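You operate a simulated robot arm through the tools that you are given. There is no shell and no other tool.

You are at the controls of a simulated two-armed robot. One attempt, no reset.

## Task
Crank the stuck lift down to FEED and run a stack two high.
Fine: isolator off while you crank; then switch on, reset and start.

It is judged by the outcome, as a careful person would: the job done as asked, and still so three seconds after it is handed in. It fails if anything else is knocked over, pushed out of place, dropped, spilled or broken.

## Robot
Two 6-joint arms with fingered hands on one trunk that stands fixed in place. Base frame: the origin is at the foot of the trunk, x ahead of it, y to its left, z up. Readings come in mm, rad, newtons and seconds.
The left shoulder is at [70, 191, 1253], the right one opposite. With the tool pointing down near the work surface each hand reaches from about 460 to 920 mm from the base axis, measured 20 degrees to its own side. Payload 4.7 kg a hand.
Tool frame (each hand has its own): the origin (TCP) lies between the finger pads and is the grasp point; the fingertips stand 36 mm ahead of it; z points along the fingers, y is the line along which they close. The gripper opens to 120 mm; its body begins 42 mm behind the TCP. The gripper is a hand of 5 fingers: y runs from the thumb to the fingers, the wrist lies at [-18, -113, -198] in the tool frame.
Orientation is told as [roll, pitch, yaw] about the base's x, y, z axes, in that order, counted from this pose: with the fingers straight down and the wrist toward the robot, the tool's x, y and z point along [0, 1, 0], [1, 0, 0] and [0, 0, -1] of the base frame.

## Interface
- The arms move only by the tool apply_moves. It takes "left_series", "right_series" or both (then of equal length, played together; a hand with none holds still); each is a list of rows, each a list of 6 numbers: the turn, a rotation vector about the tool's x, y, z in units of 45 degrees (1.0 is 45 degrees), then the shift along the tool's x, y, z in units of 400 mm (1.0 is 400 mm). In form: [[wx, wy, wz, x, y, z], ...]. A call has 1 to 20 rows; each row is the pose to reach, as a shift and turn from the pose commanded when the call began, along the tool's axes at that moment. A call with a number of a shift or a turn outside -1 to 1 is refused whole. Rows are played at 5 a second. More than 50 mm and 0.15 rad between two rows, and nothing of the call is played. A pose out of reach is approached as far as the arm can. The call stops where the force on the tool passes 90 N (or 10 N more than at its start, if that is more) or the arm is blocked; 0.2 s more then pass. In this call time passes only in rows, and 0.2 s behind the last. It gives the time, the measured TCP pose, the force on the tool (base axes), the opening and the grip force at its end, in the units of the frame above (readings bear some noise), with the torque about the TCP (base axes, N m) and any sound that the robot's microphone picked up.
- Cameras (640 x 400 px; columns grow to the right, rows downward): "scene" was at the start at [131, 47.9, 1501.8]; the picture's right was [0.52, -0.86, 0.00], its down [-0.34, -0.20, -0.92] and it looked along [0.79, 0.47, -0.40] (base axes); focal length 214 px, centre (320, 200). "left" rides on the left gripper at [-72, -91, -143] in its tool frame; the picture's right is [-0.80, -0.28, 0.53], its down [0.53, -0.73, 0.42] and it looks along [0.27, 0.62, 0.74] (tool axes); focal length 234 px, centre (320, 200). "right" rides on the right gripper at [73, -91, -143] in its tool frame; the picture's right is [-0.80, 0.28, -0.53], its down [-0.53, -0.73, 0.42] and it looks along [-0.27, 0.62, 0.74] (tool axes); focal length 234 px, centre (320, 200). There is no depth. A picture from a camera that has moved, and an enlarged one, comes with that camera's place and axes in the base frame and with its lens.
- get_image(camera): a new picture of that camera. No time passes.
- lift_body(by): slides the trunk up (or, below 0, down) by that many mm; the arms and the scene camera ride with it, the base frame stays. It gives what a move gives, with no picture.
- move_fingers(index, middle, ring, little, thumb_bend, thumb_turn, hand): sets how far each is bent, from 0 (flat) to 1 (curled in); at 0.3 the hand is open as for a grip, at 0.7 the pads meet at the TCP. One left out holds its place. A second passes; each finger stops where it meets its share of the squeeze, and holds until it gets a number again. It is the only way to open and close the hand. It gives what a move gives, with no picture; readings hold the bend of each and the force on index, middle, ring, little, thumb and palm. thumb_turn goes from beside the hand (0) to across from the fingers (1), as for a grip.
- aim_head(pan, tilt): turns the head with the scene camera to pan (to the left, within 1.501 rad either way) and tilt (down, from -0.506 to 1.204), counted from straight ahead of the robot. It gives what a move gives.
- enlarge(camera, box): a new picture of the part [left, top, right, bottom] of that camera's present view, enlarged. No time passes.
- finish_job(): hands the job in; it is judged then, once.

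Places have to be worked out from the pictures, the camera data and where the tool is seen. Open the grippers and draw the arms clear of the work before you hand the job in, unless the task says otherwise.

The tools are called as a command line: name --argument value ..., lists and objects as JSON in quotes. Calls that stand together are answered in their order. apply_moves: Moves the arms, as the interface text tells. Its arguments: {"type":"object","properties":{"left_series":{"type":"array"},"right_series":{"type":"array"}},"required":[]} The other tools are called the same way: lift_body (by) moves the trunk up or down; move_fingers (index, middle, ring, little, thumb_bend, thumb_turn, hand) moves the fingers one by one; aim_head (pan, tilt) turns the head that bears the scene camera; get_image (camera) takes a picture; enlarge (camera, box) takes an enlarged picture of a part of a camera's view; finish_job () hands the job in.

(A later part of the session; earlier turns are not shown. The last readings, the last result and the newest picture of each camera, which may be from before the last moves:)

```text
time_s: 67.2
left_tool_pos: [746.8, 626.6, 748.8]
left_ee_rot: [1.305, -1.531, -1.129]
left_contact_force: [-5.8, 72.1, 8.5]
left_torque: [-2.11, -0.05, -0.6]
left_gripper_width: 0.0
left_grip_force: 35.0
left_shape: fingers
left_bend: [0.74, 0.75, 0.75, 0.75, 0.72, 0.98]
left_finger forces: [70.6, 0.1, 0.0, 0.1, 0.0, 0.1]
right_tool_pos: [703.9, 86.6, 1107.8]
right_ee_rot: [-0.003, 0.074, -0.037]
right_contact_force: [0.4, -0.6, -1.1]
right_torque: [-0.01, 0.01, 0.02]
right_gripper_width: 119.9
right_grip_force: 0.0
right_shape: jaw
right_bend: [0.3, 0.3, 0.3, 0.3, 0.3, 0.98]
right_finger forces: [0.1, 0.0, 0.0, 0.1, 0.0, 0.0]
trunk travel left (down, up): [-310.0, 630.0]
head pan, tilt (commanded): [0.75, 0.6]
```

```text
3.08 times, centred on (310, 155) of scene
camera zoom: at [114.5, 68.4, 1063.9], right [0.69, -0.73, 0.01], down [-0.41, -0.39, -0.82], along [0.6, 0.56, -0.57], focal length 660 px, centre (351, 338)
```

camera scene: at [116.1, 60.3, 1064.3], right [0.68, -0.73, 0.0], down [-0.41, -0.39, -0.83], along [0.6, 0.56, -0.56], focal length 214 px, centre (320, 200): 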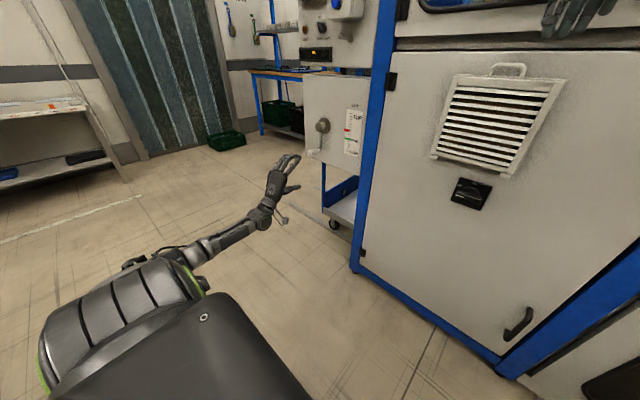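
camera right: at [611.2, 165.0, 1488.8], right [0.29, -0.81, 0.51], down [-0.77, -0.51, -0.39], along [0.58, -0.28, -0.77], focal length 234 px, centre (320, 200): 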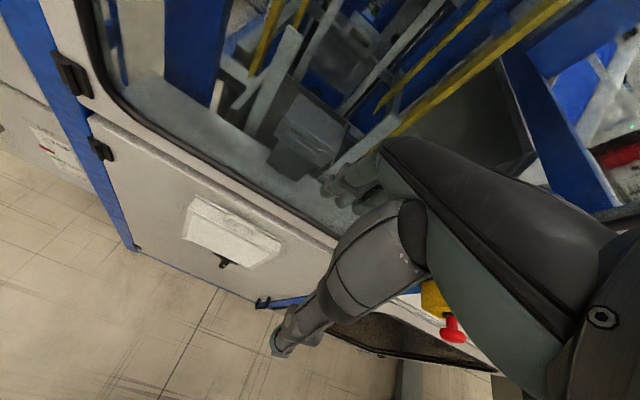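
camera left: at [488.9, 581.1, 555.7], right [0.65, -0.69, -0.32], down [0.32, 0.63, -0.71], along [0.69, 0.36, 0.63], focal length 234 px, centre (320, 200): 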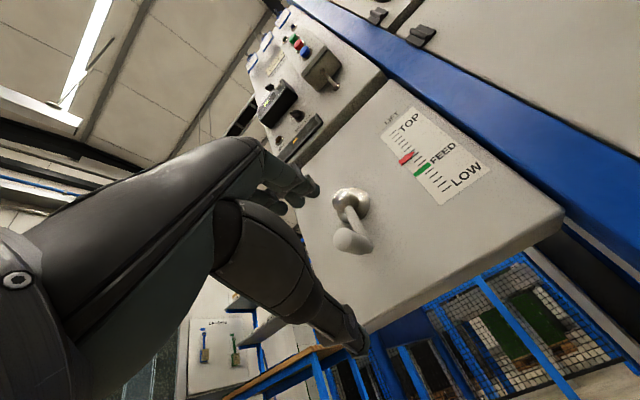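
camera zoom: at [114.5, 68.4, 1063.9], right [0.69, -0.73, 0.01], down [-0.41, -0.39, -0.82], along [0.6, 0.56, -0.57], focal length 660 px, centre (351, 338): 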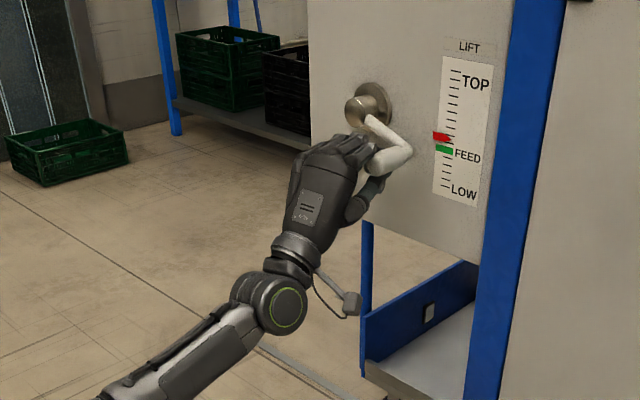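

The push is now mostly sideways against the handle (72 N) because the path there goes upward. The pointer is close (137 vs FEED 150). I relieve the pressure by backing left, then open the hand to take the handle between thumb and fingers, which suits vertical motion.

apply_moves --left_series '[[0, 0, 0, 0.03, 0.0, 0.0], [0, 0, 0, 0.06, -0.01, 0.0]]'

move_fingers --hand "left" --index 0.35 --middle 0.35 --ring 0.35 --little 0.35 --thumb_bend 0.35

enlarge --camera "left" --box '[220, 80, 560, 360]'

enlarge --camera "scene" --box '[250, 90, 370, 220]'

```text
time_s: 67.8
left_tool_pos: [747.0, 635.9, 751.4]
left_ee_rot: [1.49, -1.524, -1.331]
left_contact_force: [-1.1, 2.1, 3.9]
left_torque: [-0.15, 0.0, -0.04]
left_gripper_width: 0.3
left_grip_force: 1.7
left_shape: fingers
left_bend: [0.74, 0.75, 0.75, 0.75, 0.72, 0.97]
left_finger forces: [3.5, 0.0, 0.1, 0.0, 0.0, 0.0]
right_tool_pos: [692.3, 89.4, 1119.4]
right_ee_rot: [-0.007, 0.051, -0.024]
right_contact_force: [-0.8, 0.2, -0.3]
right_torque: [0.01, -0.02, -0.02]
right_gripper_width: 120.0
right_grip_force: 0.1
right_shape: jaw
right_bend: [0.3, 0.3, 0.3, 0.3, 0.3, 0.98]
right_finger forces: [0.0, 0.0, 0.1, 0.0, 0.0, 0.0]
trunk travel left (down, up): [-310.0, 630.0]
head pan, tilt (commanded): [0.75, 0.6]
```

```text
time_s: 68.8
left_tool_pos: [744.7, 640.5, 751.4]
left_ee_rot: [1.434, -1.527, -1.27]
left_contact_force: [0.2, -1.4, -1.0]
left_torque: [-0.01, 0.03, -0.01]
left_gripper_width: 107.4
left_grip_force: 0.0
left_shape: fingers
left_bend: [0.35, 0.35, 0.35, 0.35, 0.35, 0.97]
left_finger forces: [0.0, 0.1, 0.0, 0.0, 0.0, 0.0]
right_tool_pos: [694.4, 88.5, 1121.6]
right_ee_rot: [-0.002, 0.051, -0.026]
right_contact_force: [0.0, -1.0, 0.0]
right_torque: [-0.02, 0.0, -0.02]
right_gripper_width: 120.1
right_grip_force: 0.1
right_shape: jaw
right_bend: [0.3, 0.3, 0.3, 0.3, 0.3, 0.98]
right_finger forces: [0.1, 0.1, 0.0, 0.0, 0.0, 0.0]
trunk travel left (down, up): [-310.0, 630.0]
head pan, tilt (commanded): [0.75, 0.6]
```

```text
1.43 times, centred on (390, 220) of left
camera zoom: at [614.8, 549.2, 656.6], right [0.65, -0.69, -0.32], down [0.32, 0.63, -0.71], along [0.69, 0.36, 0.63], focal length 334 px, centre (220, 171)
```

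zoom: 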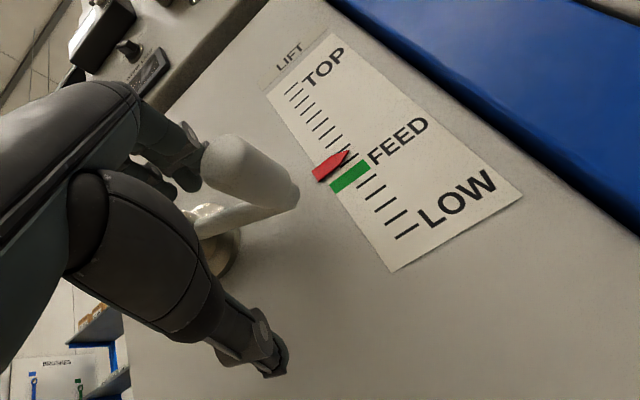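

```text
3.08 times, centred on (310, 155) of scene
camera zoom: at [116.4, 60.6, 1064.2], right [0.68, -0.73, 0.0], down [-0.41, -0.39, -0.82], along [0.6, 0.56, -0.57], focal length 660 px, centre (351, 338)
```

zoom: 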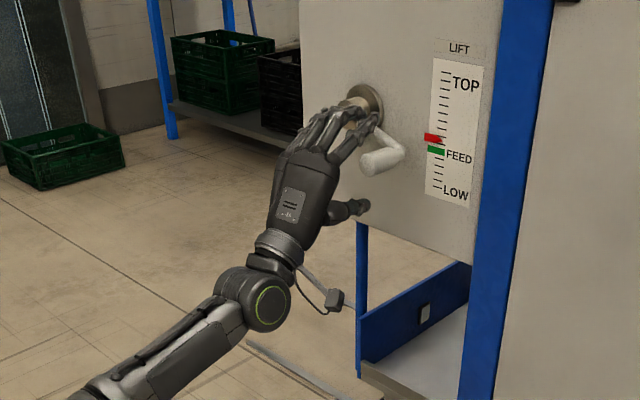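

The open hand is now beside the handle (handle centre near y 607, z 770 in both views). I shift up slightly and right so that the handle sits between thumb and fingers, then close.

apply_moves --left_series '[[0, 0, 0, 0.0019, 0.0375, 0], [0, 0, 0, -0.0395, 0.0468, -0.004], [0, 0, 0, -0.085, 0.0512, -0.002]]'

enlarge --camera "left" --box '[220, 80, 560, 360]'

enlarge --camera "scene" --box '[250, 90, 370, 220]'

```text
time_s: 69.6
left_tool_pos: [751.6, 607.1, 770.9]
left_ee_rot: [1.448, -1.526, -1.282]
left_contact_force: [0.3, 0.4, 0.2]
left_torque: [0.01, 0.01, -0.02]
left_gripper_width: 107.6
left_grip_force: 0.1
left_shape: fingers
left_bend: [0.35, 0.35, 0.35, 0.35, 0.35, 0.98]
left_finger forces: [0.0, 0.1, 0.0, 0.0, 0.0, 0.0]
right_tool_pos: [694.2, 88.5, 1123.0]
right_ee_rot: [-0.004, 0.051, -0.025]
right_contact_force: [-0.4, 0.6, 0.0]
right_torque: [-0.01, 0.03, -0.03]
right_gripper_width: 119.7
right_grip_force: 0.1
right_shape: jaw
right_bend: [0.3, 0.3, 0.3, 0.3, 0.3, 0.98]
right_finger forces: [0.0, 0.0, 0.0, 0.1, 0.1, 0.1]
trunk travel left (down, up): [-310.0, 630.0]
head pan, tilt (commanded): [0.75, 0.6]
```

```text
1.43 times, centred on (390, 220) of left
camera zoom: at [619.5, 515.3, 676.4], right [0.65, -0.69, -0.32], down [0.32, 0.63, -0.71], along [0.69, 0.36, 0.63], focal length 334 px, centre (220, 171)
```

zoom: 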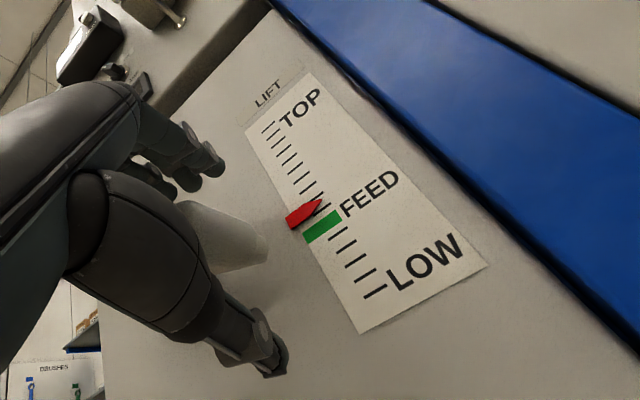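

```text
3.08 times, centred on (310, 155) of scene
camera zoom: at [116.4, 60.3, 1064.3], right [0.68, -0.73, 0.0], down [-0.41, -0.39, -0.82], along [0.6, 0.56, -0.57], focal length 660 px, centre (351, 338)
```

zoom: 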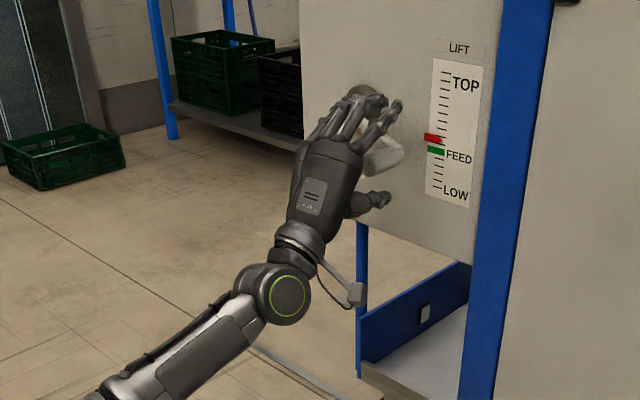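

The handle is centred between thumb and fingers. I close on it.

move_fingers --hand "left" --index 0.78 --middle 0.78 --ring 0.78 --little 0.78 --thumb_bend 0.78

enlarge --camera "left" --box '[220, 80, 560, 360]'

```text
time_s: 70.6
left_tool_pos: [750.7, 607.7, 769.8]
left_ee_rot: [1.407, -1.525, -1.24]
left_contact_force: [11.5, 7.9, 0.1]
left_torque: [0.12, 0.02, 0.14]
left_gripper_width: 21.2
left_grip_force: 20.0
left_shape: fingers
left_bend: [0.62, 0.73, 0.78, 0.78, 0.65, 0.97]
left_finger forces: [11.0, 9.4, 0.1, 0.0, 19.3, 0.0]
right_tool_pos: [695.9, 89.7, 1122.5]
right_ee_rot: [-0.002, 0.049, -0.023]
right_contact_force: [1.0, 0.5, -1.0]
right_torque: [0.02, 0.02, 0.02]
right_gripper_width: 119.9
right_grip_force: 0.0
right_shape: jaw
right_bend: [0.3, 0.3, 0.3, 0.3, 0.3, 0.98]
right_finger forces: [0.0, 0.0, 0.0, 0.0, 0.0, 0.0]
trunk travel left (down, up): [-310.0, 630.0]
head pan, tilt (commanded): [0.75, 0.6]
```

```text
1.43 times, centred on (390, 220) of left
camera zoom: at [620.4, 516.2, 675.0], right [0.65, -0.69, -0.32], down [0.32, 0.63, -0.71], along [0.69, 0.36, 0.63], focal length 334 px, centre (220, 171)
```

zoom: 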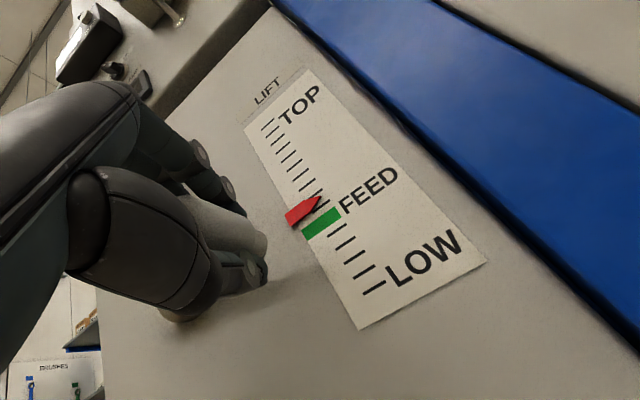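

Good pinch: index 11 N, middle 9 N, thumb 19 N. I carry the handle round from about 72 to 112 degrees, rolling the hand along with the crank so the pinch stays aligned with its travel.

apply_moves --left_series '[[0, 0, -0.178, -0.0066, 0.0346, -0.0015], [0, 0, -0.356, -0.0083, 0.0697, -0.002], [0, 0, -0.533, -0.0053, 0.1048, -0.002], [0, 0, -0.711, 0.0023, 0.139, -0.001], [0, 0, -0.889, 0.0148, 0.172, 0.0007]]'

enlarge --camera "left" --box '[200, 80, 640, 400]'

enlarge --camera "scene" --box '[250, 90, 370, 220]'

```text
time_s: 71.8
left_tool_pos: [752.9, 610.5, 837.1]
left_ee_rot: [-1.557, -0.914, 1.727]
left_contact_force: [4.3, 2.7, -11.7]
left_torque: [0.07, 0.37, -0.1]
left_gripper_width: 20.5
left_grip_force: 20.7
left_shape: fingers
left_bend: [0.71, 0.73, 0.78, 0.78, 0.66, 0.97]
left_finger forces: [10.9, 11.1, 0.0, 0.0, 19.3, 0.0]
right_tool_pos: [696.5, 91.1, 1120.3]
right_ee_rot: [-0.003, 0.053, -0.025]
right_contact_force: [-0.8, -0.1, -0.6]
right_torque: [-0.01, 0.01, -0.03]
right_gripper_width: 120.1
right_grip_force: 0.0
right_shape: jaw
right_bend: [0.3, 0.3, 0.3, 0.3, 0.3, 0.98]
right_finger forces: [0.1, 0.1, 0.0, 0.0, 0.1, 0.1]
trunk travel left (down, up): [-310.0, 630.0]
head pan, tilt (commanded): [0.75, 0.6]
```

```text
1.25 times, centred on (420, 240) of left
camera zoom: at [629.4, 474.7, 809.0], right [0.65, -0.71, 0.27], down [0.42, 0.04, -0.91], along [0.63, 0.7, 0.32], focal length 293 px, centre (195, 150)
```

zoom: 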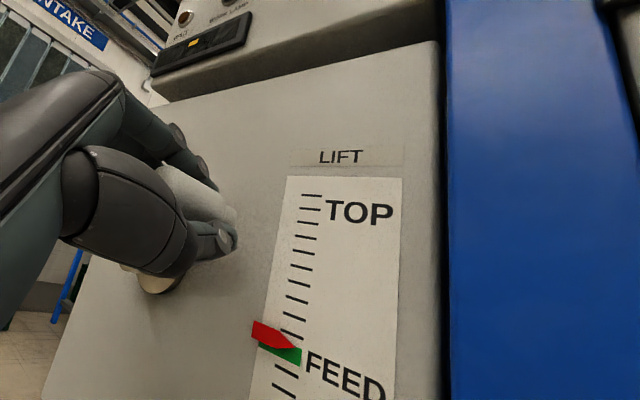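

```text
3.08 times, centred on (310, 155) of scene
camera zoom: at [118.1, 61.6, 1063.9], right [0.68, -0.73, 0.0], down [-0.42, -0.39, -0.82], along [0.6, 0.56, -0.57], focal length 660 px, centre (351, 338)
```

zoom: 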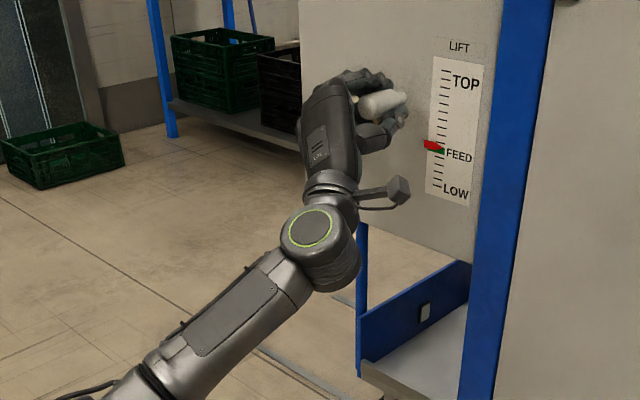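

Smooth: the grip held, and the pointer now overlaps the upper edge of the green FEED mark. I go on another 15 degrees and look again.

apply_moves --left_series '[[0, 0, -0.167, -0.0071, 0.032, 0.0024], [0, 0, -0.333, -0.0101, 0.0647, 0.0053]]'

enlarge --camera "left" --box '[340, 240, 540, 400]'

enlarge --camera "scene" --box '[320, 100, 350, 165]'

```text
time_s: 72.4
left_tool_pos: [751.2, 623.9, 858.4]
left_ee_rot: [-1.559, -0.652, 1.73]
left_contact_force: [7.3, 3.0, -14.6]
left_torque: [0.07, 0.47, -0.15]
left_gripper_width: 20.3
left_grip_force: 22.1
left_shape: fingers
left_bend: [0.71, 0.73, 0.78, 0.78, 0.66, 0.97]
left_finger forces: [11.3, 13.2, 0.0, 0.0, 18.9, 0.0]
right_tool_pos: [696.3, 91.0, 1120.6]
right_ee_rot: [-0.002, 0.053, -0.025]
right_contact_force: [0.6, 0.1, -0.9]
right_torque: [-0.03, -0.02, -0.01]
right_gripper_width: 120.1
right_grip_force: 0.0
right_shape: jaw
right_bend: [0.3, 0.3, 0.3, 0.3, 0.3, 0.98]
right_finger forces: [0.1, 0.1, 0.0, 0.0, 0.1, 0.0]
trunk travel left (down, up): [-310.0, 630.0]
head pan, tilt (commanded): [0.75, 0.6]
```

```text
2.50 times, centred on (440, 320) of left
camera zoom: at [630.2, 484.7, 862.1], right [0.64, -0.61, 0.46], down [0.45, -0.19, -0.87], along [0.62, 0.77, 0.16], focal length 585 px, centre (20, -100)
```

zoom: 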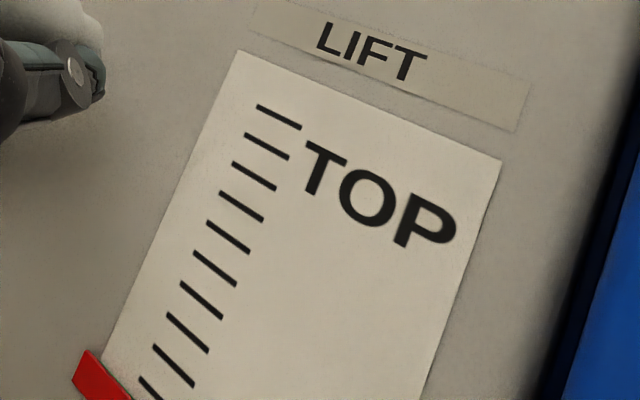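

```text
6.15 times, centred on (335, 132) of scene
camera zoom: at [118.8, 62.0, 1063.8], right [0.68, -0.73, 0.0], down [-0.42, -0.39, -0.82], along [0.6, 0.56, -0.57], focal length 1320 px, centre (228, 615)
```

zoom: 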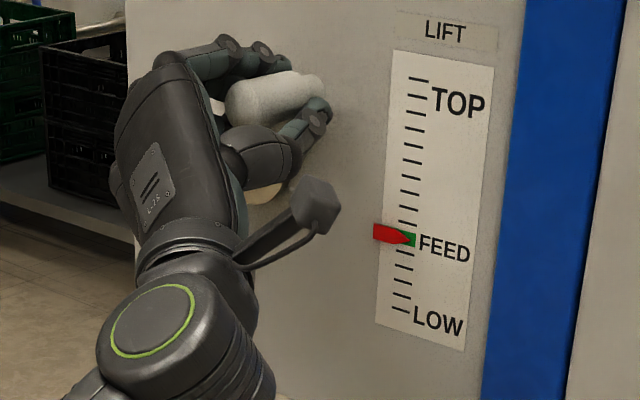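

The pointer seems to sit on the green FEED mark. I zoom in more to judge it, bearing in mind the parallax of looking from above.

enlarge --camera "scene" --box '[330, 128, 354, 148]'

get_image --camera "left"

```text
16.00 times, centred on (342, 138) of scene
camera zoom: at [118.8, 62.0, 1063.8], right [0.68, -0.73, 0.0], down [-0.42, -0.39, -0.82], along [0.6, 0.56, -0.57], focal length 3432 px, centre (-32, 1192)
```

zoom: 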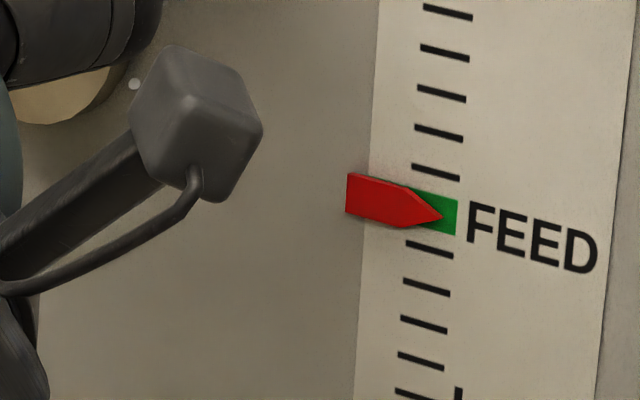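

```text
taken
camera left: at [630.2, 484.7, 862.1], right [0.64, -0.61, 0.46], down [0.45, -0.19, -0.87], along [0.62, 0.77, 0.16], focal length 234 px, centre (320, 200)
```

left: 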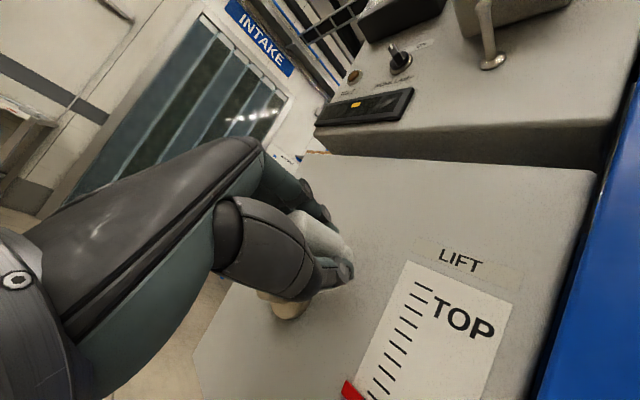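

From above, the pointer tip lies at the middle of the green mark (about 10 mm tall). I release the handle, back off and look at the scale level-on with the hand camera to rule out parallax.

move_fingers --hand "left" --index 0.4 --middle 0.4 --ring 0.4 --little 0.4 --thumb_bend 0.35

apply_moves --left_series '[[0, 0, 0, 0, 0, -0.06], [0, 0, 0, 0, 0, -0.12], [0, 0, 0, 0, 0, -0.2], [0, 0, 0, 0, 0, -0.25]]'

get_image --camera "left"

enlarge --camera "scene" --box '[290, 90, 370, 170]'

```text
time_s: 73.4
left_tool_pos: [749.6, 621.2, 862.8]
left_ee_rot: [-1.564, -0.655, 1.734]
left_contact_force: [0.4, -0.5, 0.0]
left_torque: [0.0, 0.01, -0.01]
left_gripper_width: 100.0
left_grip_force: 0.1
left_shape: fingers
left_bend: [0.4, 0.4, 0.4, 0.4, 0.35, 0.97]
left_finger forces: [0.0, 0.0, 0.1, 0.0, 0.0, 0.0]
right_tool_pos: [693.2, 89.2, 1122.3]
right_ee_rot: [-0.001, 0.051, -0.026]
right_contact_force: [-0.4, -0.4, 0.3]
right_torque: [0.0, -0.02, 0.03]
right_gripper_width: 120.0
right_grip_force: 0.0
right_shape: jaw
right_bend: [0.3, 0.3, 0.3, 0.3, 0.3, 0.98]
right_finger forces: [0.0, 0.1, 0.0, 0.0, 0.0, 0.0]
trunk travel left (down, up): [-310.0, 630.0]
head pan, tilt (commanded): [0.75, 0.6]
```

```text
time_s: 74.4
left_tool_pos: [651.8, 605.3, 863.8]
left_ee_rot: [-1.563, -0.655, 1.731]
left_contact_force: [-0.3, 1.0, 0.5]
left_torque: [0.0, -0.02, 0.01]
left_gripper_width: 99.9
left_grip_force: 0.0
left_shape: fingers
left_bend: [0.4, 0.4, 0.4, 0.4, 0.35, 0.97]
left_finger forces: [0.0, 0.1, 0.0, 0.0, 0.1, 0.0]
right_tool_pos: [693.2, 88.9, 1123.2]
right_ee_rot: [-0.002, 0.051, -0.023]
right_contact_force: [0.2, 0.2, -0.4]
right_torque: [-0.03, -0.01, 0.02]
right_gripper_width: 120.1
right_grip_force: 0.1
right_shape: jaw
right_bend: [0.3, 0.3, 0.3, 0.3, 0.3, 0.98]
right_finger forces: [0.0, 0.0, 0.1, 0.0, 0.1, 0.1]
trunk travel left (down, up): [-310.0, 630.0]
head pan, tilt (commanded): [0.75, 0.6]
```

```text
taken
camera left: at [529.0, 466.4, 865.7], right [0.64, -0.61, 0.46], down [0.46, -0.18, -0.87], along [0.62, 0.77, 0.16], focal length 234 px, centre (320, 200)
```

left: 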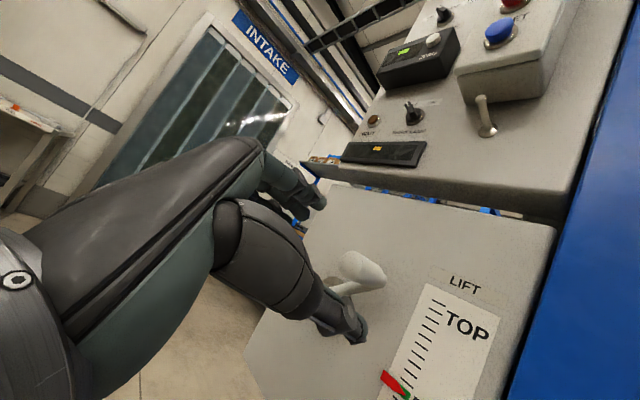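

```text
5.00 times, centred on (330, 130) of scene
camera zoom: at [116.1, 60.4, 1064.3], right [0.68, -0.73, 0.0], down [-0.41, -0.39, -0.82], along [0.6, 0.56, -0.57], focal length 1072 px, centre (270, 550)
```

zoom: 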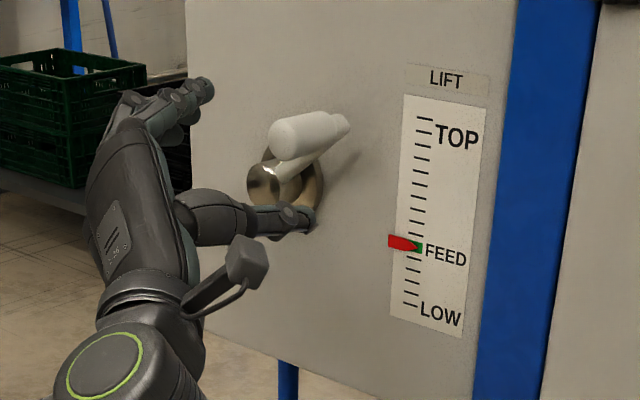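

The right hand hangs just above the vent's handle, so I won't lower the trunk more. Instead I lower only the left hand by 90 mm to bring its camera level with the pointer.

apply_moves --left_series '[[0, 0, 0, 0.06, -0.046, 0], [0, 0, 0, 0.12, -0.092, 0], [0, 0, 0, 0.177, -0.136, 0]]'

enlarge --camera "left" --box '[340, 160, 500, 300]'

get_image --camera "left"

```text
time_s: 75.2
left_tool_pos: [651.4, 604.6, 773.9]
left_ee_rot: [-1.564, -0.655, 1.732]
left_contact_force: [0.1, 0.7, -0.6]
left_torque: [-0.02, 0.01, 0.0]
left_gripper_width: 99.8
left_grip_force: 0.0
left_shape: fingers
left_bend: [0.4, 0.4, 0.4, 0.4, 0.35, 0.98]
left_finger forces: [0.0, 0.0, 0.1, 0.0, 0.0, 0.0]
right_tool_pos: [694.5, 88.8, 1122.1]
right_ee_rot: [-0.002, 0.051, -0.025]
right_contact_force: [1.3, -0.1, 0.0]
right_torque: [-0.03, 0.01, 0.0]
right_gripper_width: 120.1
right_grip_force: 0.0
right_shape: jaw
right_bend: [0.3, 0.3, 0.3, 0.3, 0.3, 0.98]
right_finger forces: [0.1, 0.1, 0.0, 0.1, 0.0, 0.0]
trunk travel left (down, up): [-310.0, 630.0]
head pan, tilt (commanded): [0.75, 0.6]
```

```text
2.86 times, centred on (420, 230) of left
camera zoom: at [528.6, 466.3, 776.3], right [0.64, -0.61, 0.46], down [0.46, -0.18, -0.87], along [0.62, 0.77, 0.16], focal length 669 px, centre (34, 114)
```

zoom: 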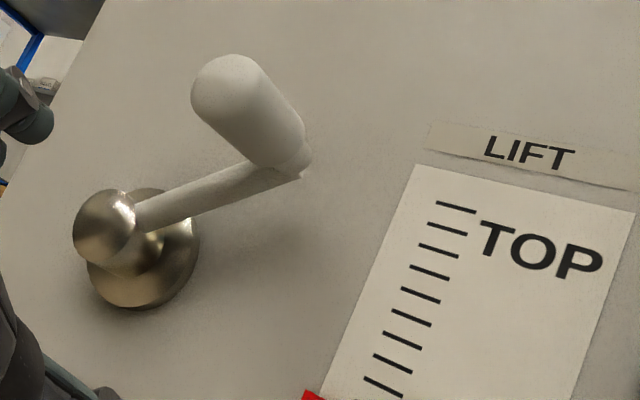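

```text
taken
camera left: at [528.6, 466.3, 776.3], right [0.64, -0.61, 0.46], down [0.46, -0.18, -0.87], along [0.62, 0.77, 0.16], focal length 234 px, centre (320, 200)
```

left: 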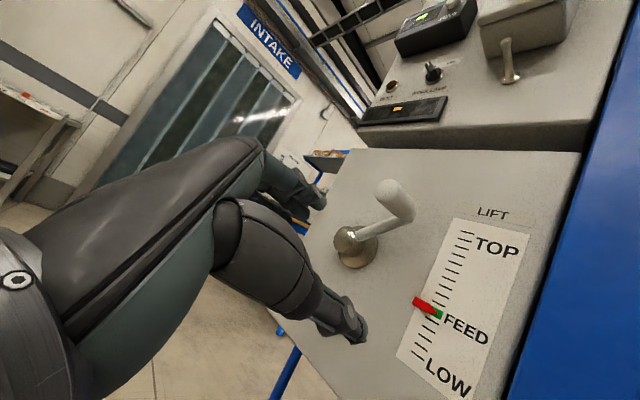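

enlarge --camera "left" --box '[395, 280, 475, 340]'

```text
6.67 times, centred on (435, 310) of left
camera zoom: at [528.6, 466.3, 776.3], right [0.64, -0.61, 0.46], down [0.46, -0.18, -0.87], along [0.62, 0.77, 0.16], focal length 1561 px, centre (-447, -533)
```

zoom: 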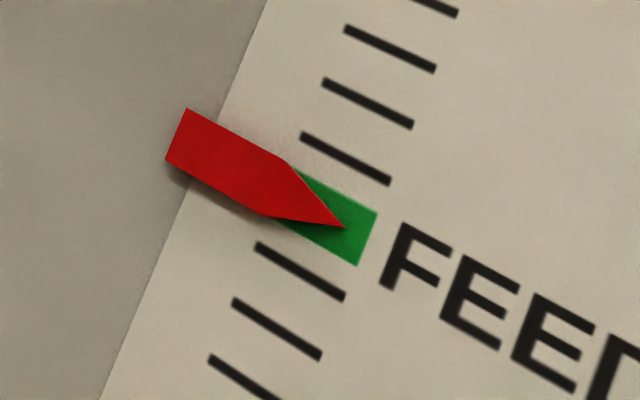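

Level-on, the pointer tip sits right at the centre of the green FEED band. The lift is at FEED, so now the isolator goes back on: I raise the trunk 220 mm for a good reach to it, with the left hand well clear of the panel.

lift_body --by 220

apply_moves --left_series '[[0, 0, 0.17, -0.02, -0.05, 0], [0, 0, 0.34, -0.04, -0.1, 0], [0, 0, 0.51, -0.05, -0.15, 0], [0, 0, 0.68, -0.06, -0.2, 0], [0, 0, 0.85, -0.06, -0.25, 0], [0, 0, 1.0, -0.06, -0.3, 0]]'

get_image --camera "scene"

get_image --camera "left"

```text
time_s: 77.6
left_tool_pos: [650.5, 604.3, 994.3]
left_ee_rot: [-1.563, -0.656, 1.733]
left_contact_force: [0.7, 0.0, -1.0]
left_torque: [-0.03, 0.0, 0.0]
left_gripper_width: 100.2
left_grip_force: 0.0
left_shape: fingers
left_bend: [0.4, 0.4, 0.4, 0.4, 0.35, 0.98]
left_finger forces: [0.0, 0.0, 0.1, 0.0, 0.1, 0.0]
right_tool_pos: [695.8, 88.7, 1342.0]
right_ee_rot: [-0.002, 0.051, -0.025]
right_contact_force: [0.6, -1.1, 0.4]
right_torque: [-0.01, 0.01, -0.01]
right_gripper_width: 120.0
right_grip_force: 0.0
right_shape: jaw
right_bend: [0.3, 0.3, 0.3, 0.3, 0.3, 0.98]
right_finger forces: [0.1, 0.0, 0.0, 0.0, 0.0, 0.0]
trunk travel left (down, up): [-530.0, 410.0]
head pan, tilt (commanded): [0.75, 0.6]
```

```text
time_s: 79.0
left_tool_pos: [668.7, 494.7, 938.9]
left_ee_rot: [-1.516, -1.441, 1.684]
left_contact_force: [-0.7, 0.5, 0.1]
left_torque: [0.02, 0.0, 0.0]
left_gripper_width: 100.2
left_grip_force: 0.0
left_shape: fingers
left_bend: [0.4, 0.4, 0.4, 0.4, 0.35, 0.98]
left_finger forces: [0.1, 0.0, 0.1, 0.0, 0.0, 0.0]
right_tool_pos: [694.7, 89.5, 1342.5]
right_ee_rot: [-0.002, 0.051, -0.024]
right_contact_force: [0.2, -0.3, 0.3]
right_torque: [0.01, -0.01, -0.04]
right_gripper_width: 119.7
right_grip_force: 0.1
right_shape: jaw
right_bend: [0.3, 0.3, 0.3, 0.3, 0.3, 0.98]
right_finger forces: [0.1, 0.1, 0.0, 0.0, 0.0, 0.0]
trunk travel left (down, up): [-530.0, 410.0]
head pan, tilt (commanded): [0.75, 0.6]
```

```text
taken
camera scene: at [116.6, 60.3, 1284.2], right [0.68, -0.73, 0.0], down [-0.41, -0.39, -0.82], along [0.6, 0.56, -0.57], focal length 214 px, centre (320, 200)
```

scene: 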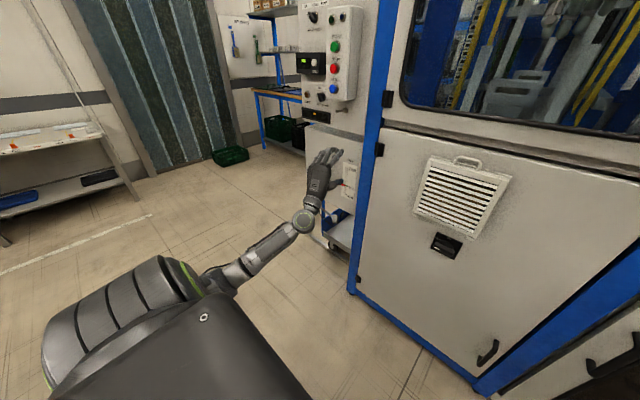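

```text
taken
camera left: at [540.5, 388.4, 859.1], right [0.65, -0.73, -0.18], down [0.34, 0.5, -0.8], along [0.67, 0.46, 0.58], focal length 234 px, centre (320, 200)
```

left: 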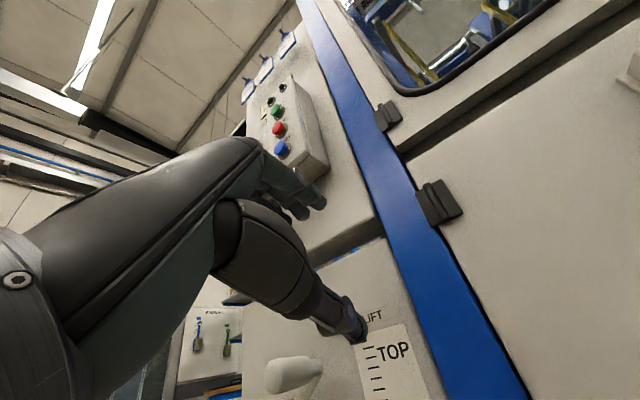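

All reachable. I raise the trunk a further 80 mm and move the hand down and right toward the isolator, squaring it up on the way.

lift_body --by 80

apply_moves --left_series '[[0, -0.026, 0.0375, -0.049, -0.094, -0.0064], [0, -0.052, 0.075, -0.098, -0.188, -0.0128], [0, -0.079, 0.112, -0.147, -0.283, -0.019], [0, -0.105, 0.15, -0.196, -0.377, -0.0255], [0, -0.131, 0.187, -0.246, -0.471, -0.032], [0, -0.157, 0.225, -0.295, -0.565, -0.038], [0, -0.184, 0.262, -0.344, -0.66, -0.0446], [0, -0.21, 0.3, -0.393, -0.754, -0.051]]'

aim_head --pan 0.2 --tilt 0.6

get_image --camera "scene"

get_image --camera "left"

```text
time_s: 80.1
left_tool_pos: [668.4, 495.4, 1020.8]
left_ee_rot: [-1.522, -1.441, 1.691]
left_contact_force: [-0.3, -0.4, 0.1]
left_torque: [0.0, 0.01, 0.01]
left_gripper_width: 100.1
left_grip_force: 0.0
left_shape: fingers
left_bend: [0.4, 0.4, 0.4, 0.4, 0.35, 0.98]
left_finger forces: [0.0, 0.1, 0.0, 0.1, 0.0, 0.0]
right_tool_pos: [695.4, 88.6, 1422.4]
right_ee_rot: [-0.001, 0.052, -0.024]
right_contact_force: [0.3, 0.3, -0.5]
right_torque: [-0.02, 0.02, 0.0]
right_gripper_width: 120.1
right_grip_force: 0.1
right_shape: jaw
right_bend: [0.3, 0.3, 0.3, 0.3, 0.3, 0.98]
right_finger forces: [0.1, 0.1, 0.0, 0.0, 0.1, 0.0]
trunk travel left (down, up): [-610.0, 330.0]
head pan, tilt (commanded): [0.75, 0.6]
```

```text
time_s: 81.9
left_tool_pos: [680.5, 297.0, 739.5]
left_ee_rot: [1.538, -1.466, -1.536]
left_contact_force: [-0.6, -0.8, 0.0]
left_torque: [-0.02, -0.01, 0.04]
left_gripper_width: 100.1
left_grip_force: 0.1
left_shape: fingers
left_bend: [0.4, 0.4, 0.4, 0.4, 0.35, 0.98]
left_finger forces: [0.0, 0.1, 0.0, 0.0, 0.0, 0.1]
right_tool_pos: [695.7, 89.0, 1421.5]
right_ee_rot: [-0.001, 0.051, -0.025]
right_contact_force: [0.4, 0.0, 0.9]
right_torque: [0.06, 0.03, -0.02]
right_gripper_width: 119.9
right_grip_force: 0.1
right_shape: jaw
right_bend: [0.3, 0.3, 0.3, 0.3, 0.3, 0.98]
right_finger forces: [0.0, 0.0, 0.0, 0.0, 0.0, 0.1]
trunk travel left (down, up): [-610.0, 330.0]
head pan, tilt (commanded): [0.75, 0.6]
```

```text
time_s: 82.9
left_tool_pos: [680.0, 297.5, 738.8]
left_ee_rot: [1.534, -1.467, -1.534]
left_contact_force: [-0.6, 1.0, 0.1]
left_torque: [0.02, -0.06, 0.01]
left_gripper_width: 100.5
left_grip_force: 0.1
left_shape: fingers
left_bend: [0.4, 0.4, 0.4, 0.4, 0.35, 0.98]
left_finger forces: [0.1, 0.0, 0.0, 0.0, 0.0, 0.0]
right_tool_pos: [693.7, 88.7, 1421.9]
right_ee_rot: [-0.001, 0.051, -0.025]
right_contact_force: [0.3, 0.9, -0.2]
right_torque: [0.0, -0.02, 0.02]
right_gripper_width: 120.2
right_grip_force: 0.1
right_shape: jaw
right_bend: [0.3, 0.3, 0.3, 0.3, 0.3, 0.98]
right_finger forces: [0.1, 0.0, 0.0, 0.0, 0.0, 0.1]
trunk travel left (down, up): [-610.0, 330.0]
head pan, tilt (commanded): [0.201, 0.6]
```

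```text
taken
camera scene: at [138.4, 17.8, 1364.2], right [0.2, -0.98, 0.0], down [-0.55, -0.11, -0.82], along [0.81, 0.17, -0.57], focal length 214 px, centre (320, 200)
```

scene: 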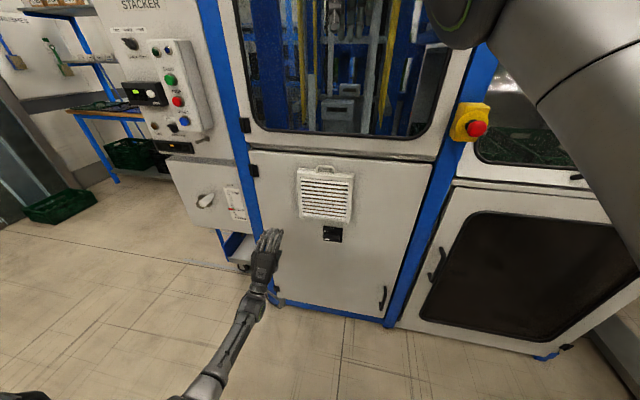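

```text
taken
camera left: at [536.5, 235.5, 641.3], right [0.53, -0.77, -0.36], down [0.42, 0.61, -0.67], along [0.74, 0.2, 0.64], focal length 234 px, centre (320, 200)
```

left: 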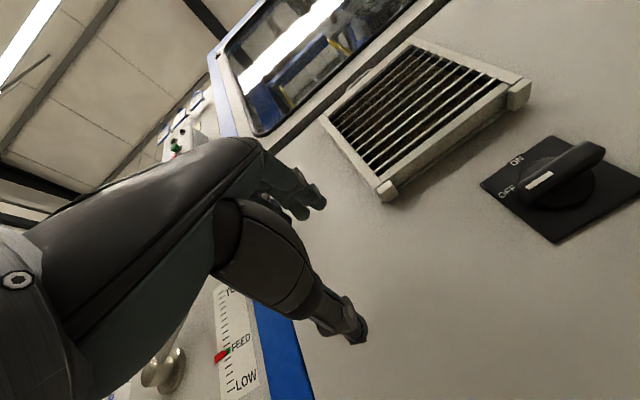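

The hand is in front of the door, all reachable, with a clear view of the knob at OFF (bar horizontal, mark left). I move across until the hand is lined up with the knob at y 101, z 710.

apply_moves --left_series '[[0, 0, 0, -0.1, -0.004, 0.005], [0, 0, 0, -0.2, -0.008, 0.01], [0, 0, 0, -0.3, -0.012, 0.015], [0, 0, 0, -0.4, -0.016, 0.02], [0, 0, 0, -0.4955, -0.02, 0.025]]'

enlarge --camera "left" --box '[240, 120, 480, 340]'

enlarge --camera "scene" --box '[280, 210, 380, 310]'

```text
time_s: 84.1
left_tool_pos: [686.8, 107.5, 707.9]
left_ee_rot: [1.498, -1.452, -1.493]
left_contact_force: [-1.7, 0.0, 0.6]
left_torque: [-0.03, 0.01, 0.04]
left_gripper_width: 100.3
left_grip_force: 0.1
left_shape: fingers
left_bend: [0.4, 0.4, 0.4, 0.4, 0.35, 0.97]
left_finger forces: [0.0, 0.0, 0.0, 0.1, 0.0, 0.0]
right_tool_pos: [693.7, 88.8, 1421.0]
right_ee_rot: [-0.003, 0.05, -0.026]
right_contact_force: [-0.3, 0.7, -0.3]
right_torque: [0.03, -0.01, 0.03]
right_gripper_width: 120.4
right_grip_force: 0.0
right_shape: jaw
right_bend: [0.3, 0.3, 0.3, 0.3, 0.3, 0.98]
right_finger forces: [0.0, 0.0, 0.1, 0.0, 0.0, 0.0]
trunk travel left (down, up): [-610.0, 330.0]
head pan, tilt (commanded): [0.201, 0.6]
```

```text
1.82 times, centred on (360, 230) of left
camera zoom: at [544.5, 46.4, 608.8], right [0.53, -0.76, -0.38], down [0.41, 0.62, -0.67], along [0.74, 0.2, 0.64], focal length 426 px, centre (247, 146)
```

zoom: 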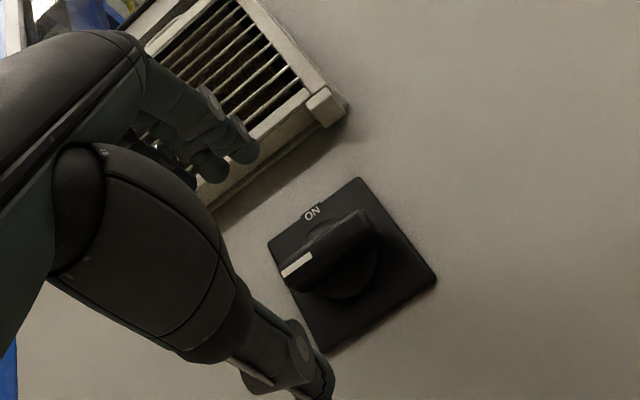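

```text
4.00 times, centred on (330, 260) of scene
camera zoom: at [138.6, 17.2, 1364.2], right [0.2, -0.98, 0.0], down [-0.55, -0.11, -0.82], along [0.81, 0.16, -0.57], focal length 858 px, centre (280, -40)
```

zoom: 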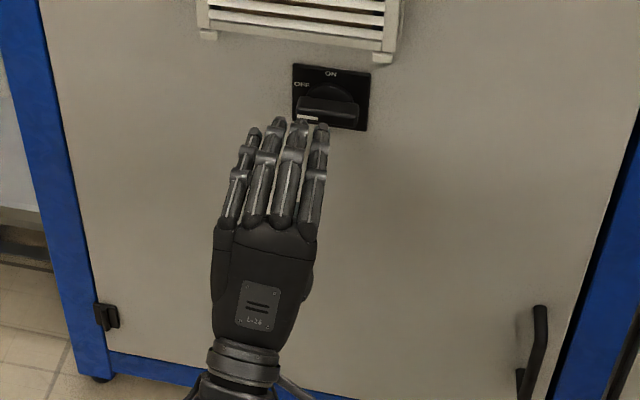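

Aligned within 7 mm: knob centre about [823, 100, 712]. I correct this and advance 74 mm so the fingers are above and the thumb below the bar.

apply_moves --left_series '[[0, 0, 0, -0.0165, 0.0095, 0.06], [0, 0, 0, -0.0165, 0.0095, 0.12], [0, 0, 0, -0.0165, 0.0095, 0.185]]'

move_fingers --hand "left" --index 0.7 --middle 0.7 --ring 0.7 --little 0.7 --thumb_bend 0.8

enlarge --camera "left" --box '[240, 120, 480, 340]'

enlarge --camera "scene" --box '[280, 210, 380, 310]'

```text
time_s: 84.9
left_tool_pos: [763.2, 93.6, 717.5]
left_ee_rot: [1.526, -1.466, -1.523]
left_contact_force: [0.3, -0.1, -0.3]
left_torque: [-0.02, 0.0, 0.0]
left_gripper_width: 100.5
left_grip_force: 0.0
left_shape: fingers
left_bend: [0.4, 0.4, 0.4, 0.4, 0.35, 0.98]
left_finger forces: [0.0, 0.0, 0.1, 0.1, 0.0, 0.1]
right_tool_pos: [694.7, 91.1, 1422.8]
right_ee_rot: [-0.003, 0.05, -0.025]
right_contact_force: [0.0, 0.3, 0.2]
right_torque: [0.02, 0.03, 0.03]
right_gripper_width: 120.0
right_grip_force: 0.1
right_shape: jaw
right_bend: [0.3, 0.3, 0.3, 0.3, 0.3, 0.98]
right_finger forces: [0.0, 0.1, 0.0, 0.0, 0.1, 0.1]
trunk travel left (down, up): [-610.0, 330.0]
head pan, tilt (commanded): [0.201, 0.6]
```

```text
time_s: 85.9
left_tool_pos: [762.8, 94.4, 718.1]
left_ee_rot: [1.541, -1.465, -1.539]
left_contact_force: [-0.3, 3.2, 1.3]
left_torque: [0.13, -0.52, 0.2]
left_gripper_width: 17.0
left_grip_force: 19.6
left_shape: fingers
left_bend: [0.66, 0.62, 0.7, 0.7, 0.68, 0.97]
left_finger forces: [5.7, 17.0, 0.4, 0.0, 15.3, 0.0]
right_tool_pos: [694.2, 89.1, 1423.4]
right_ee_rot: [-0.001, 0.051, -0.025]
right_contact_force: [-0.6, 0.2, -0.4]
right_torque: [0.01, 0.01, -0.03]
right_gripper_width: 120.0
right_grip_force: 0.1
right_shape: jaw
right_bend: [0.3, 0.3, 0.3, 0.3, 0.3, 0.98]
right_finger forces: [0.0, 0.0, 0.1, 0.0, 0.0, 0.2]
trunk travel left (down, up): [-610.0, 330.0]
head pan, tilt (commanded): [0.201, 0.6]
```

```text
1.82 times, centred on (360, 230) of left
camera zoom: at [619.6, 32.0, 618.9], right [0.53, -0.77, -0.36], down [0.42, 0.61, -0.67], along [0.74, 0.2, 0.64], focal length 426 px, centre (247, 146)
```

zoom: 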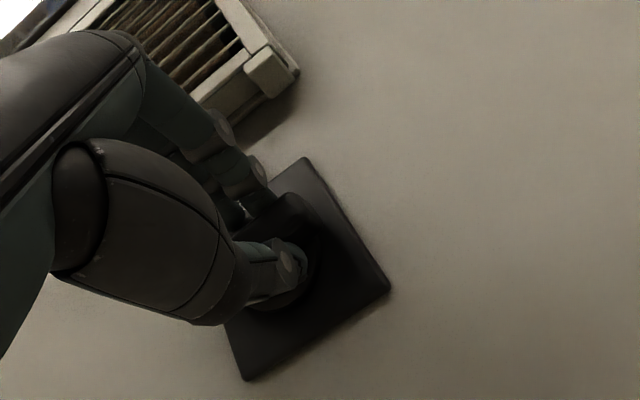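

```text
4.00 times, centred on (330, 260) of scene
camera zoom: at [138.0, 18.0, 1364.3], right [0.2, -0.98, 0.0], down [-0.55, -0.11, -0.83], along [0.81, 0.16, -0.56], focal length 858 px, centre (280, -40)
```

zoom: 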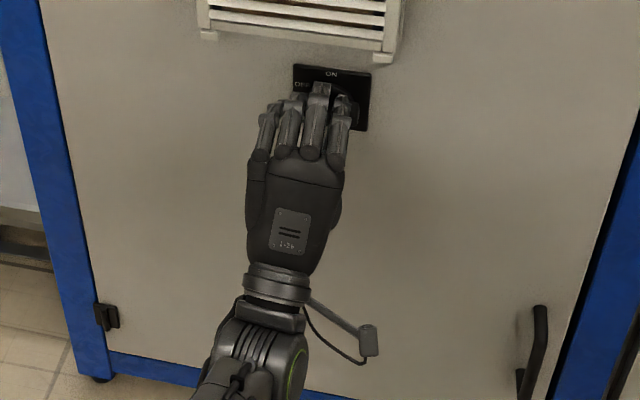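

The bar is pinched top and bottom (thumb 15 N, index and middle 23 N). I turn the hand clockwise toward ON, easing it onto the knob axis as it turns.

apply_moves --left_series '[[0, 0, 0.17, 0.006, -0.008, 0], [0, 0, 0.34, 0.013, -0.0167, 0], [0, 0, 0.51, 0.013, -0.0167, 0], [0, 0, 0.68, 0.013, -0.0167, 0], [0, 0, 0.85, 0.013, -0.0167, 0], [0, 0, 1.0, 0.013, -0.0167, 0]]'

enlarge --camera "scene" --box '[280, 210, 380, 310]'

enlarge --camera "scene" --box '[110, 0, 230, 170]'

```text
time_s: 87.3
left_tool_pos: [762.8, 101.5, 712.1]
left_ee_rot: [1.572, -0.676, -1.57]
left_contact_force: [-0.7, -4.8, 13.5]
left_torque: [-0.08, -0.85, -0.34]
left_gripper_width: 17.2
left_grip_force: 21.0
left_shape: fingers
left_bend: [0.61, 0.61, 0.7, 0.7, 0.72, 0.96]
left_finger forces: [11.6, 16.6, 0.5, 0.0, 12.8, 0.0]
right_tool_pos: [691.8, 87.8, 1423.1]
right_ee_rot: [-0.002, 0.048, -0.024]
right_contact_force: [0.7, -0.1, 0.7]
right_torque: [0.05, -0.01, -0.02]
right_gripper_width: 120.4
right_grip_force: 0.1
right_shape: jaw
right_bend: [0.3, 0.3, 0.3, 0.3, 0.3, 0.98]
right_finger forces: [0.1, 0.1, 0.0, 0.1, 0.1, 0.1]
trunk travel left (down, up): [-610.0, 330.0]
head pan, tilt (commanded): [0.201, 0.6]
```

```text
4.00 times, centred on (330, 260) of scene
camera zoom: at [136.1, 16.8, 1364.6], right [0.2, -0.98, 0.0], down [-0.55, -0.11, -0.83], along [0.81, 0.16, -0.56], focal length 858 px, centre (280, -40)
```

zoom: 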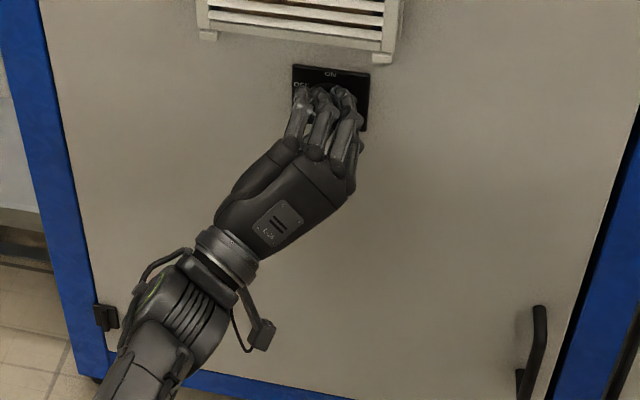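

```text
2.35 times, centred on (170, 85) of scene
camera zoom: at [136.1, 16.8, 1364.6], right [0.2, -0.98, 0.0], down [-0.55, -0.11, -0.83], along [0.81, 0.16, -0.56], focal length 505 px, centre (673, 471)
```

zoom: 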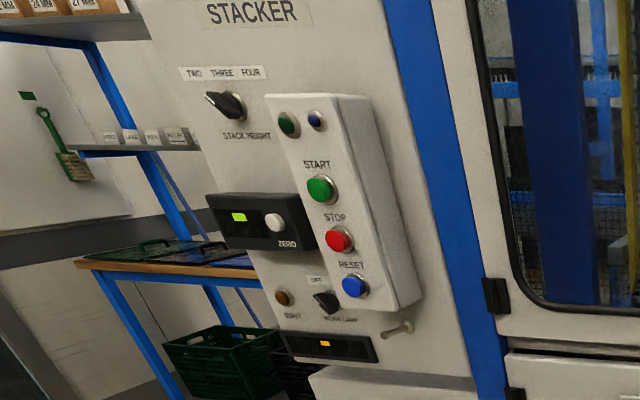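

Turned about 45 degrees, panel still dark. I continue another 40 degrees to bring the knob fully to ON.

apply_moves --left_series '[[0, 0, 0.17, 0, 0, 0], [0, 0, 0.34, 0, 0, 0], [0, 0, 0.51, 0, 0, 0], [0, 0, 0.68, 0, 0, 0], [0, 0, 0.86, 0, 0, 0]]'

enlarge --camera "scene" --box '[280, 210, 380, 310]'

enlarge --camera "scene" --box '[110, 0, 230, 170]'

```text
time_s: 88.5
left_tool_pos: [761.7, 101.1, 710.6]
left_ee_rot: [1.57, -0.002, -1.571]
left_contact_force: [-5.0, -4.3, 11.3]
left_torque: [0.07, -0.58, -0.57]
left_gripper_width: 17.0
left_grip_force: 22.1
left_shape: fingers
left_bend: [0.62, 0.61, 0.69, 0.7, 0.71, 0.97]
left_finger forces: [8.8, 17.6, 2.3, 0.1, 16.4, 0.0]
right_tool_pos: [691.3, 88.7, 1423.0]
right_ee_rot: [-0.001, 0.048, -0.025]
right_contact_force: [-0.3, 0.7, -0.4]
right_torque: [0.0, 0.02, 0.01]
right_gripper_width: 120.4
right_grip_force: 0.1
right_shape: jaw
right_bend: [0.3, 0.3, 0.3, 0.3, 0.3, 0.98]
right_finger forces: [0.0, 0.0, 0.1, 0.1, 0.0, 0.0]
trunk travel left (down, up): [-610.0, 330.0]
head pan, tilt (commanded): [0.201, 0.6]
```

```text
4.00 times, centred on (330, 260) of scene
camera zoom: at [136.1, 16.9, 1364.5], right [0.2, -0.98, 0.0], down [-0.55, -0.11, -0.83], along [0.81, 0.16, -0.56], focal length 858 px, centre (280, -40)
```

zoom: 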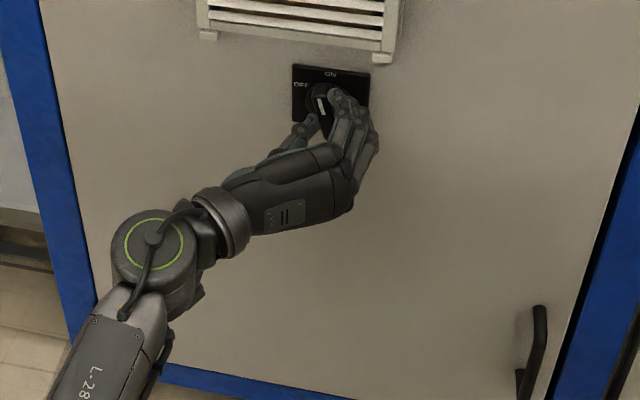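

```text
2.35 times, centred on (170, 85) of scene
camera zoom: at [136.1, 16.9, 1364.5], right [0.2, -0.98, 0.0], down [-0.55, -0.11, -0.83], along [0.81, 0.16, -0.56], focal length 505 px, centre (673, 471)
```

zoom: 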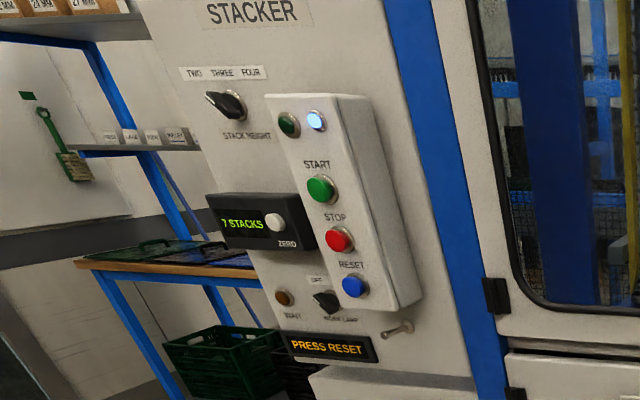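

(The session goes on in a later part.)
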